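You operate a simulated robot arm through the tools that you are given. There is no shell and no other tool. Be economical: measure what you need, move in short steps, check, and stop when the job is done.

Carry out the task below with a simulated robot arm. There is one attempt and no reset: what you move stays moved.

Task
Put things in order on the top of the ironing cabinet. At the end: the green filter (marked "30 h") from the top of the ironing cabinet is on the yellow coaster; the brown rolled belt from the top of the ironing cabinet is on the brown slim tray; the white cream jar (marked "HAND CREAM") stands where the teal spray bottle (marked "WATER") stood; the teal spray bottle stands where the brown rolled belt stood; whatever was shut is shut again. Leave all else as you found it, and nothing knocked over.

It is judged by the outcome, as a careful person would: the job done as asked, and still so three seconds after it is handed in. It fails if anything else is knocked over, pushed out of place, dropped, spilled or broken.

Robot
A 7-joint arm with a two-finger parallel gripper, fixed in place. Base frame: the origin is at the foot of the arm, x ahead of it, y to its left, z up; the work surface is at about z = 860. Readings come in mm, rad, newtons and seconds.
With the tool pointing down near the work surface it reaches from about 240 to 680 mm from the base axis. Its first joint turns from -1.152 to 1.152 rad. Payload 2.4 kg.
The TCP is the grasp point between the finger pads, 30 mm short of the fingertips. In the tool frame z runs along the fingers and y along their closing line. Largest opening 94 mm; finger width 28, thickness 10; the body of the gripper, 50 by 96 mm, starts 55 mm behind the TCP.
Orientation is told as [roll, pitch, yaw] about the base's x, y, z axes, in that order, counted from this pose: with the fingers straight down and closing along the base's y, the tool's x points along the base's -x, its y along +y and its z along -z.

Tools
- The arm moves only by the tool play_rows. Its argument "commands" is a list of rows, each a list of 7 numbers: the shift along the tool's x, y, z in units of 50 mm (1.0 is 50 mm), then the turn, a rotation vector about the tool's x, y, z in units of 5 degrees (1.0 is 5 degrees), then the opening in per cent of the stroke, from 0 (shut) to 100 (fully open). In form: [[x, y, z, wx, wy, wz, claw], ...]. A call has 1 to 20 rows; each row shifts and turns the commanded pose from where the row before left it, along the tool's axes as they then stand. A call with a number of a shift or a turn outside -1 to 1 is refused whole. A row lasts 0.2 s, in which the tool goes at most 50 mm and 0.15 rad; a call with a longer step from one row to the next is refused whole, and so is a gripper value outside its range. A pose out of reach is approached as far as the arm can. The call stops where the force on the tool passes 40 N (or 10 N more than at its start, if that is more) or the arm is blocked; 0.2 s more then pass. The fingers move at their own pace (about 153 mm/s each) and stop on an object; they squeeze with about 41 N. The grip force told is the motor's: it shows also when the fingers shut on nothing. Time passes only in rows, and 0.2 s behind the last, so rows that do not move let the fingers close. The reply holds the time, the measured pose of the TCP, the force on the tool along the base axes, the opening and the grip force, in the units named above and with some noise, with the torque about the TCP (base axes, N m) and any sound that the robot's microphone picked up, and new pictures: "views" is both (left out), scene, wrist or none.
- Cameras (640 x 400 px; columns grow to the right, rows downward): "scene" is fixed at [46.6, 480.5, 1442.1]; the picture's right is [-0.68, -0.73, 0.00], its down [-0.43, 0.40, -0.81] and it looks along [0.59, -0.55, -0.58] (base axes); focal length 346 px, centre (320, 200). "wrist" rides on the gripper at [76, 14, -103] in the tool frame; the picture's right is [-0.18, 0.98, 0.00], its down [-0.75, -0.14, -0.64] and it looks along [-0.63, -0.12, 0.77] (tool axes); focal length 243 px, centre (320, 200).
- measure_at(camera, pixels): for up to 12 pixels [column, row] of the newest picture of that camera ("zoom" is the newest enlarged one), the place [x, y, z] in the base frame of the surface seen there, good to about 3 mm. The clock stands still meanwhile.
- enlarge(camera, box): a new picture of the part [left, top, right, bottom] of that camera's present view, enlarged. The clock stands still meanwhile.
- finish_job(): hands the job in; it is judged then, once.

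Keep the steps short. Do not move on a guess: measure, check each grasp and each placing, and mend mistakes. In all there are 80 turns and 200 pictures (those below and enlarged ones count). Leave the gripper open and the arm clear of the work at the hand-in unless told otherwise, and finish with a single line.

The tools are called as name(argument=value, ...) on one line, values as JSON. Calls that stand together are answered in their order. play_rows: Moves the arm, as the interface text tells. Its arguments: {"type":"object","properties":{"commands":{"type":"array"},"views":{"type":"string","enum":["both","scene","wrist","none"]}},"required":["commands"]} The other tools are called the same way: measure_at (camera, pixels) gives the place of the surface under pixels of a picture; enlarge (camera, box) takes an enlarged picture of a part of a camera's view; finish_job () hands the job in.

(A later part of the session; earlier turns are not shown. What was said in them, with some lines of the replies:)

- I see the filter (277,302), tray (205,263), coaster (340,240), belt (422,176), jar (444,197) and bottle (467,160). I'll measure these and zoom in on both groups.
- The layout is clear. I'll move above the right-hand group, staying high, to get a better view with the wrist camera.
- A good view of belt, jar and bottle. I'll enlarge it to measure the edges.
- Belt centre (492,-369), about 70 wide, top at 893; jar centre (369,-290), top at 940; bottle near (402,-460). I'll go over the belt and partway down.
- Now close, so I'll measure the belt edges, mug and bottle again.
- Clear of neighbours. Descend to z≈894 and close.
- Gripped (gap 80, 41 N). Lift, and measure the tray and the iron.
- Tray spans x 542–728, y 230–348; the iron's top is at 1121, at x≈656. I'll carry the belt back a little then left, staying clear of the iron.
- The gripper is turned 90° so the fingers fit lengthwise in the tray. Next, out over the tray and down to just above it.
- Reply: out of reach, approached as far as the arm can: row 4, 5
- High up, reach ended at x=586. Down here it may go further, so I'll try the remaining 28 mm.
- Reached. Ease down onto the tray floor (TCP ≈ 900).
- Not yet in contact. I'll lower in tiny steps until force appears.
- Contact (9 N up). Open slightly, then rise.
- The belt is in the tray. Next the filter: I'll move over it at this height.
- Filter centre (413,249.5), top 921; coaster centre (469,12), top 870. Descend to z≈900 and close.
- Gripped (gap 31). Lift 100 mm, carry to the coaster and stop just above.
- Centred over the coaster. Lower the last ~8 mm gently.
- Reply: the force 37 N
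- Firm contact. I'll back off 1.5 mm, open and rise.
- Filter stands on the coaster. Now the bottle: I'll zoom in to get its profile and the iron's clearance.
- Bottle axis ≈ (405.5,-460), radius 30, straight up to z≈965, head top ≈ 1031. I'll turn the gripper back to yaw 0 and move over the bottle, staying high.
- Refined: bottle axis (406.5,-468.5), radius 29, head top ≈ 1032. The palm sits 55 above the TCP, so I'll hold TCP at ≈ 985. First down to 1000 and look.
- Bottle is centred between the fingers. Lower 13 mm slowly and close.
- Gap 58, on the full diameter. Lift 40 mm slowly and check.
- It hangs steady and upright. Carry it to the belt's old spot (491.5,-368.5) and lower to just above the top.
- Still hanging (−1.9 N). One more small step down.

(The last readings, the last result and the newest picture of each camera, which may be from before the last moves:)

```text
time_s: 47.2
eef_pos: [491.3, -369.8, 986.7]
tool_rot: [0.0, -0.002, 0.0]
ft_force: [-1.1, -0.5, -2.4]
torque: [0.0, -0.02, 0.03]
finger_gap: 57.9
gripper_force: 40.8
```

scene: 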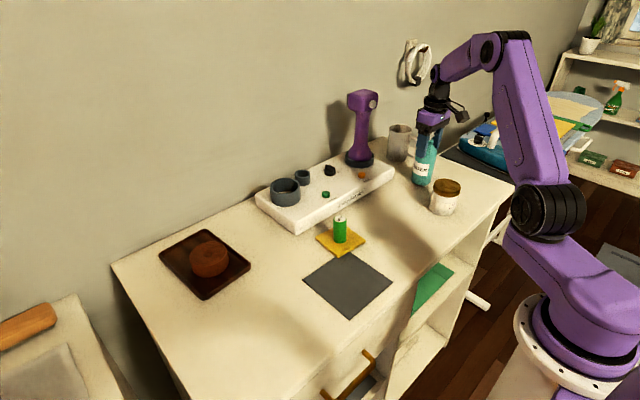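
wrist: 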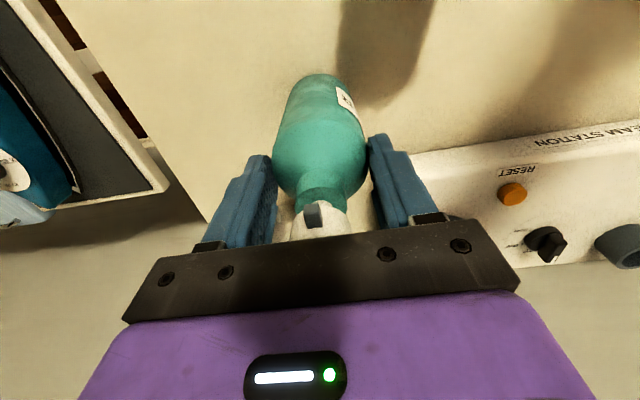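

play_rows(commands=[[0, 0, 0.02, 0, 0, 0, 0], [0, 0, 0, 0, 0, 0, 0]], views="none")

```text
time_s: 47.8
eef_pos: [491.6, -369.7, 986.1]
tool_rot: [0.001, 0.0, -0.001]
ft_force: [-0.4, 0.4, -2.3]
torque: [0.0, 0.02, 0.0]
finger_gap: 58.1
gripper_force: 41.3
```

Another 1 mm.

play_rows(commands=[[0, 0, 0.02, 0, 0, 0, 0], [0, 0, 0, 0, 0, 0, 0]], views="none")

```text
time_s: 48.4
eef_pos: [491.2, -368.2, 985.9]
tool_rot: [0.001, -0.001, 0.0]
ft_force: [-2.0, 1.6, 7.5]
torque: [0.44, 0.24, 0.02]
finger_gap: 57.7
gripper_force: 40.5
```

Contact (7.5 N). Release gently and rise straight up.

play_rows(commands=[[0, 0, 0, 0, 0, 0, 75], [0, 0, 0, 0, 0, 0, 95], [0, 0, 0, 0, 0, 0, 100], [0, 0, -0.4, 0, 0, 0, 100], [0, 0, -0.8, 0, 0, 0, 100], [0, 0, -0.8, 0, 0, 0, 100], [0, 0, -0.8, 0, 0, 0, 100], [0, 0, 0, 0, 0, 0, 100]])

```text
time_s: 50.2
eef_pos: [490.7, -370.5, 1125.4]
tool_rot: [0.001, -0.002, -0.001]
ft_force: [-0.5, 0.4, -0.4]
torque: [-0.01, 0.03, 0.02]
finger_gap: 93.9
gripper_force: 0.1
```

scene: 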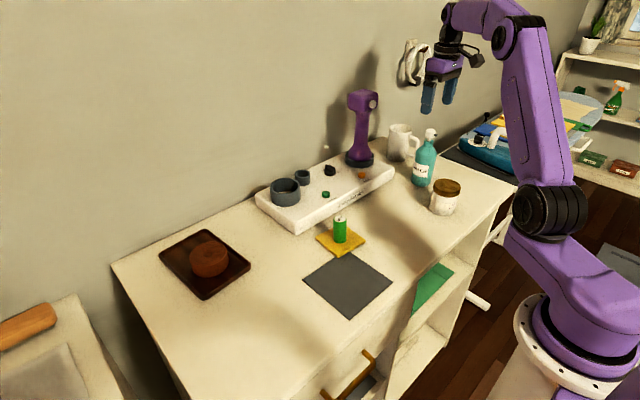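
wrist: 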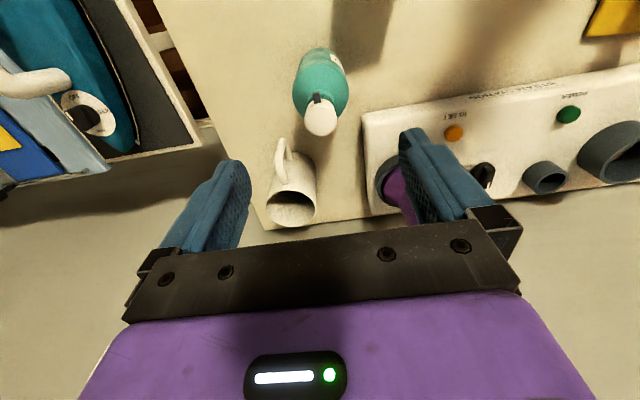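

Bottle stands upright at the belt's spot. Go over the jar.

play_rows(commands=[[0.6, 0.4, 0, 0, 0, 0, 100], [0.6, 0.4, 0, 0, 0, 0, 100], [0.6, 0.4, 0, 0, 0, 0, 100], [0.63, 0.4, 0, 0, 0, 0, 100], [0, 0, 0.8, 0, 0, 0, 100], [0, 0, 0.8, 0, 0, 0, 100], [0, 0, 0.6, 0, 0, 0, 100], [0, 0, 0, 0, 0, 0, 100]])

```text
time_s: 52.0
eef_pos: [368.5, -288.7, 1014.9]
tool_rot: [-0.001, -0.001, -0.002]
ft_force: [0.1, 0.4, -0.6]
torque: [0.0, 0.0, 0.0]
finger_gap: 94.0
gripper_force: 0.1
```

scene: 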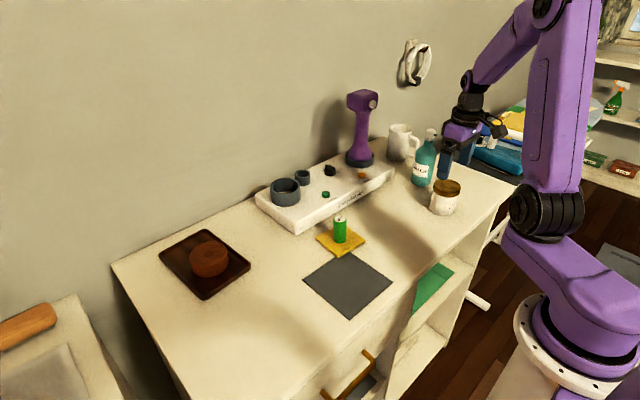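
wrist: 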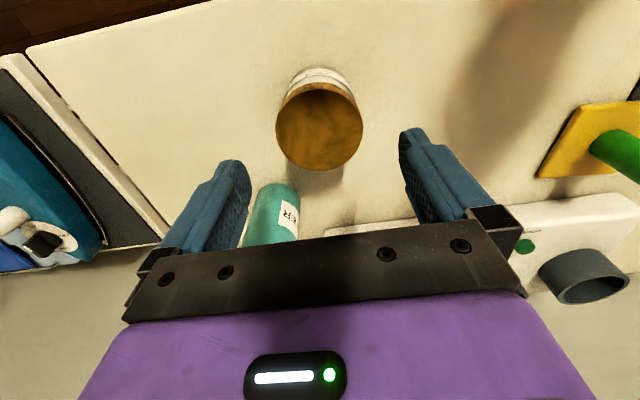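

measure_at(camera="wrist", pixels=[[319, 128], [279, 128], [359, 128], [319, 93], [319, 166], [300, 80], [270, 210]])

```text
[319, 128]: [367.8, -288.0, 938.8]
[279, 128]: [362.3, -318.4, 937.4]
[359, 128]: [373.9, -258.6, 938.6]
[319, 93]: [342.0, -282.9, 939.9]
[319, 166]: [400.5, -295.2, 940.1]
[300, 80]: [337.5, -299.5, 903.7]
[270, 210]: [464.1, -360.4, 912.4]
```

Jar centred at (369.5,-288.7), about 62 wide. Descend to z≈899 and close.

play_rows(commands=[[-0.02, 0, 0.6, 0, 0, 0, 100], [0, 0, 0.6, 0, 0, 0, 100], [0, 0, 0.6, 0, 0, 0, 100], [0, 0, 0.52, 0, 0, 0, 100], [0, 0, 0, 0, 0, 0, 100], [0, 0, 0, 0, 0, 0, 80], [0, 0, 0, 0, 0, 0, 65], [0, 0, 0, 0, 0, 0, 0], [0, 0, 0, 0, 0, 0, 0]])

```text
time_s: 54.0
eef_pos: [370.8, -288.6, 898.6]
tool_rot: [0.0, 0.0, 0.0]
ft_force: [1.1, -0.1, -0.1]
torque: [0.02, 0.01, -0.01]
finger_gap: 69.1
gripper_force: 41.5
```

scene: 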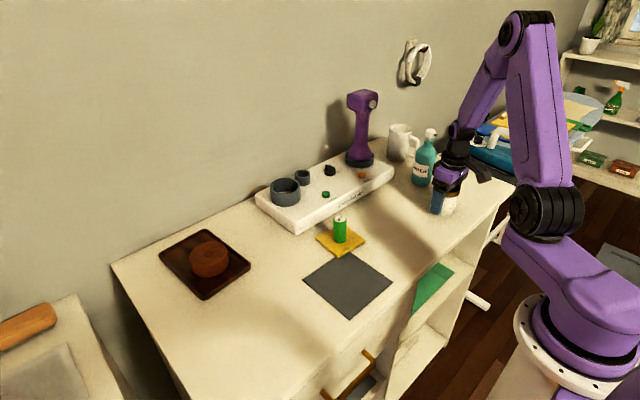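
wrist: 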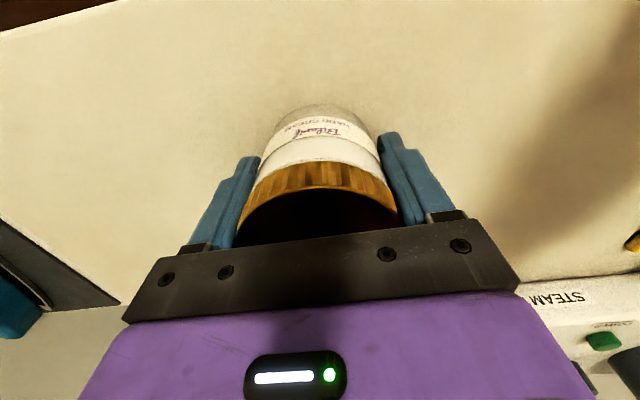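

Gripped (gap 69). Lift 40 mm gently and check the whole jar comes along.

play_rows(commands=[[0, 0, -0.1, 0, 0, 0, 0], [0, 0, -0.3, 0, 0, 0, 0], [0, 0, -0.4, 0, 0, 0, 0], [0, 0, 0, 0, 0, 0, 0]])

enlarge(camera="scene", box=[400, 130, 500, 230])

```text
time_s: 55.0
eef_pos: [369.4, -289.7, 938.9]
tool_rot: [0.0, 0.001, -0.001]
ft_force: [0.2, -0.8, -2.6]
torque: [0.0, -0.03, 0.01]
finger_gap: 69.2
gripper_force: 41.0
```

scene: 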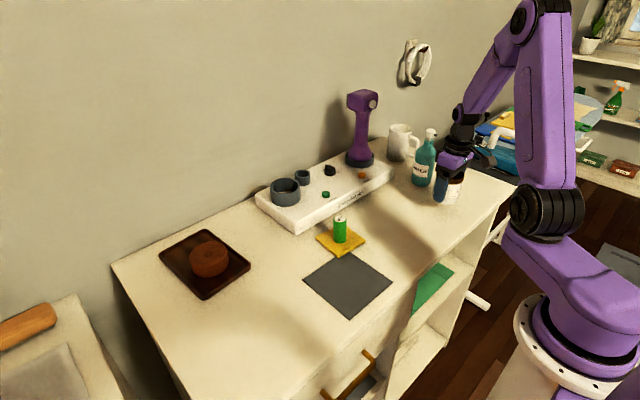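
wrist: 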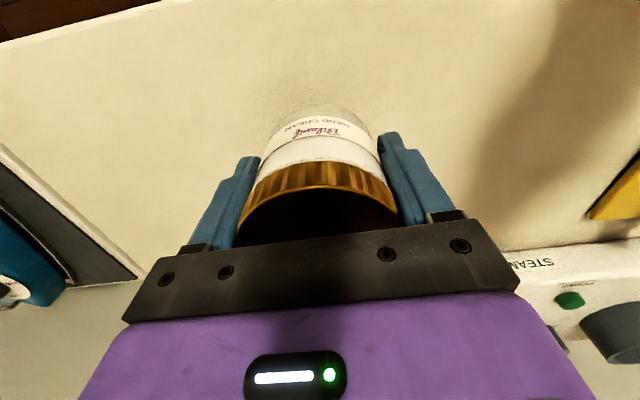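

```text
4.00 times, centred on (450, 180) of scene
```

zoom: 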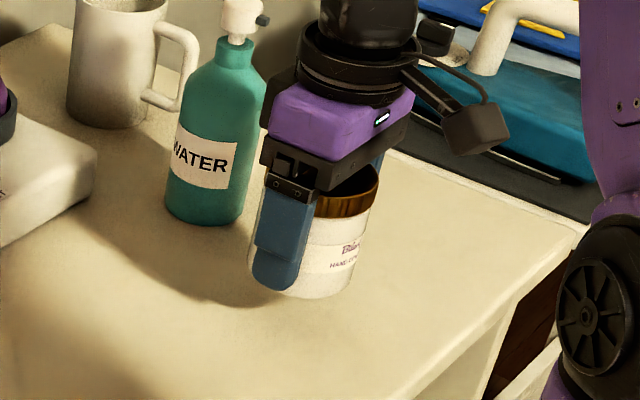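

The whole jar is held. Move to the bottle's old spot (406.5,-468.5), keeping away from the bottle, then lower.

play_rows(commands=[[0, -0.6, 0, 0, 0, 0, 0], [0, -0.6, 0, 0, 0, 0, 0], [0, -0.6, 0, 0, 0, 0, 0], [-0.2, -0.6, 0, 0, 0, 0, 0], [-0.26, -0.6, 0, 0, 0, 0, 0], [-0.26, -0.58, 0, 0, 0, 0, 0], [0, 0, 0, 0, 0, 0, 0], [0, 0, 0.4, 0, 0, 0, 0], [0, 0, 0.3, 0, 0, 0, 0], [0, 0, 0, 0, 0, 0, 0]])

play_rows(commands=[[0, 0, 0.04, 0, 0, 0, 0], [0, 0, 0.02, 0, 0, 0, 0], [0, 0, 0, 0, 0, 0, 0]], views="none")

play_rows(commands=[[0, 0, 0.02, 0, 0, 0, 0], [0, 0, 0, 0, 0, 0, 0]], views="none")

```text
time_s: 57.2
eef_pos: [407.0, -468.2, 902.9]
tool_rot: [0.0, 0.0, -0.001]
ft_force: [-0.5, 0.4, -2.4]
torque: [0.02, 0.0, 0.0]
finger_gap: 68.9
gripper_force: 40.7
```

scene: 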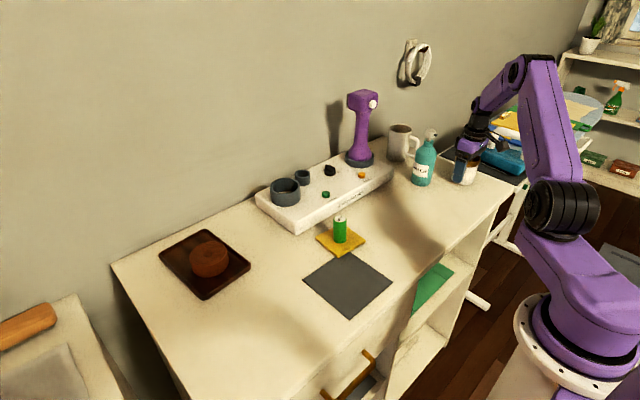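
wrist: 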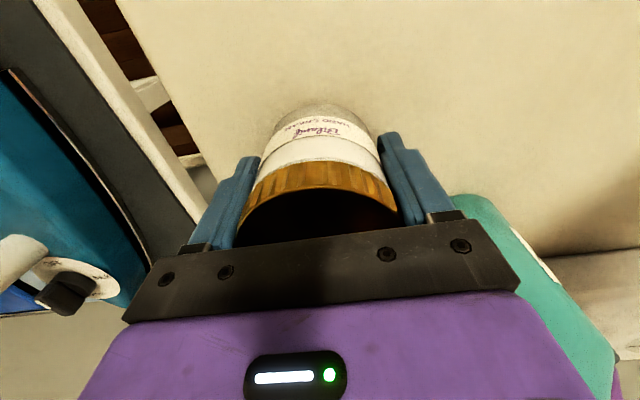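

```text
time_s: 58.0
eef_pos: [407.0, -466.8, 901.7]
tool_rot: [0.001, 0.001, 0.001]
ft_force: [0.6, 0.0, -1.8]
torque: [0.0, -0.01, 0.01]
finger_gap: 68.9
gripper_force: 40.6
```

```text
time_s: 58.6
eef_pos: [405.9, -468.7, 899.7]
tool_rot: [-0.001, 0.001, 0.001]
ft_force: [0.2, -1.1, -3.2]
torque: [0.01, 0.0, 0.01]
finger_gap: 69.0
gripper_force: 40.5
```

Still hanging. Continue in 1 mm steps.

play_rows(commands=[[0, 0, 0.02, 0, 0, 0, 0], [0, 0, 0, 0, 0, 0, 0]], views="none")

play_rows(commands=[[0, 0, 0.015, 0, 0, 0, 0], [0, 0, 0, 0, 0, 0, 0]], views="none")

```text
time_s: 59.2
eef_pos: [405.4, -467.5, 899.8]
tool_rot: [0.0, -0.001, 0.0]
ft_force: [-0.3, 0.7, 0.2]
torque: [0.08, 0.07, 0.0]
finger_gap: 69.1
gripper_force: 41.0
```

```text
time_s: 59.8
eef_pos: [405.9, -467.9, 898.5]
tool_rot: [-0.002, -0.002, -0.001]
ft_force: [-2.5, 2.1, 11.3]
torque: [0.34, 0.22, 0.03]
finger_gap: 68.8
gripper_force: 41.0
```

Contact (11 N). Release and rise straight, then move back clear.

play_rows(commands=[[0, 0, 0, 0, 0, 0, 85], [0, 0, 0, 0, 0, 0, 100], [0, 0, 0, 0, 0, 0, 100], [0, 0, -0.4, 0, 0, 0, 100], [0, 0, -0.8, 0, 0, 0, 100], [0, 0, -0.8, 0, 0, 0, 100], [0, 0, -0.8, 0, 0, 0, 100], [0, 0, -0.8, 0, 0, 0, 100], [0, 0, -0.8, 0, 0, 0, 100], [0, 0, -0.8, 0, 0, 0, 100], [0.5, 0.5, 0, 0, 0, 0, 100], [0.5, 0.5, 0, 0, 0, 0, 100], [0, 0, 0, 0, 0, 0, 100]])

enlarge(camera="scene", box=[370, 100, 530, 230])

enlarge(camera="scene", box=[140, 200, 420, 375])

```text
time_s: 62.6
eef_pos: [357.3, -418.1, 1158.2]
tool_rot: [0.001, -0.001, 0.0]
ft_force: [0.0, -0.5, 0.9]
torque: [-0.03, 0.02, 0.01]
finger_gap: 94.1
gripper_force: 0.0
```

scene: 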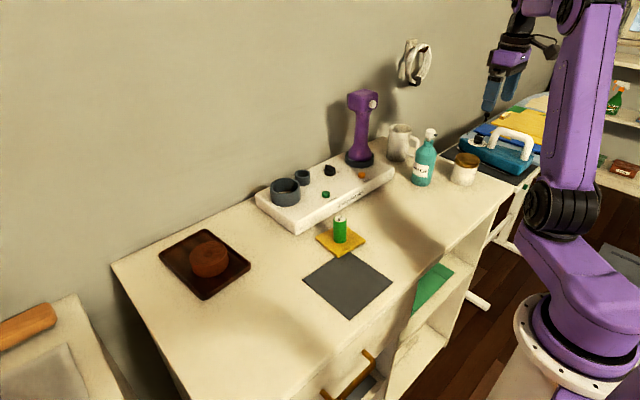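
wrist: 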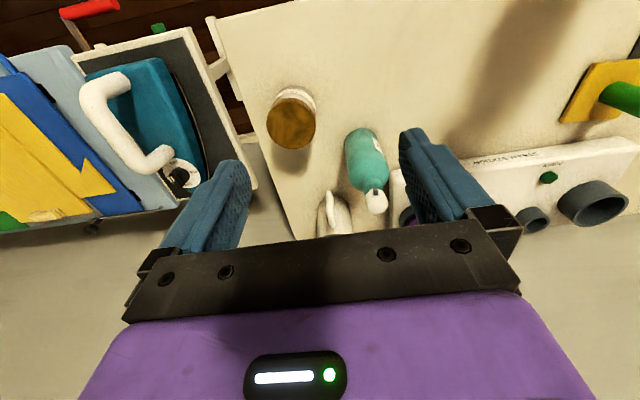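

```text
3.08 times, centred on (450, 165) of scene
```

zoom: 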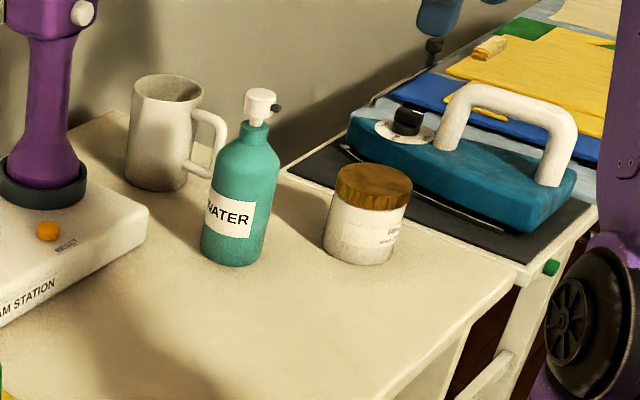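

```text
2.29 times, centred on (280, 288) of scene
```

zoom: 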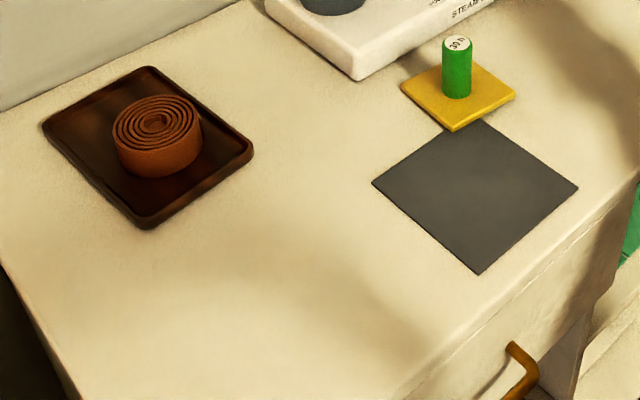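

Belt, filter, bottle and jar all stand upright in their places. The rest looks untouched, no drawer was opened, and the gripper is open and clear of the work. Handing in.

finish_job()

```text
The job is handed in.
```

The belt is on the tray, the filter is on the coaster, the spray bottle stands where the belt was, and the cream jar stands where the bottle was; nothing was opened and everything else looks as I found it.
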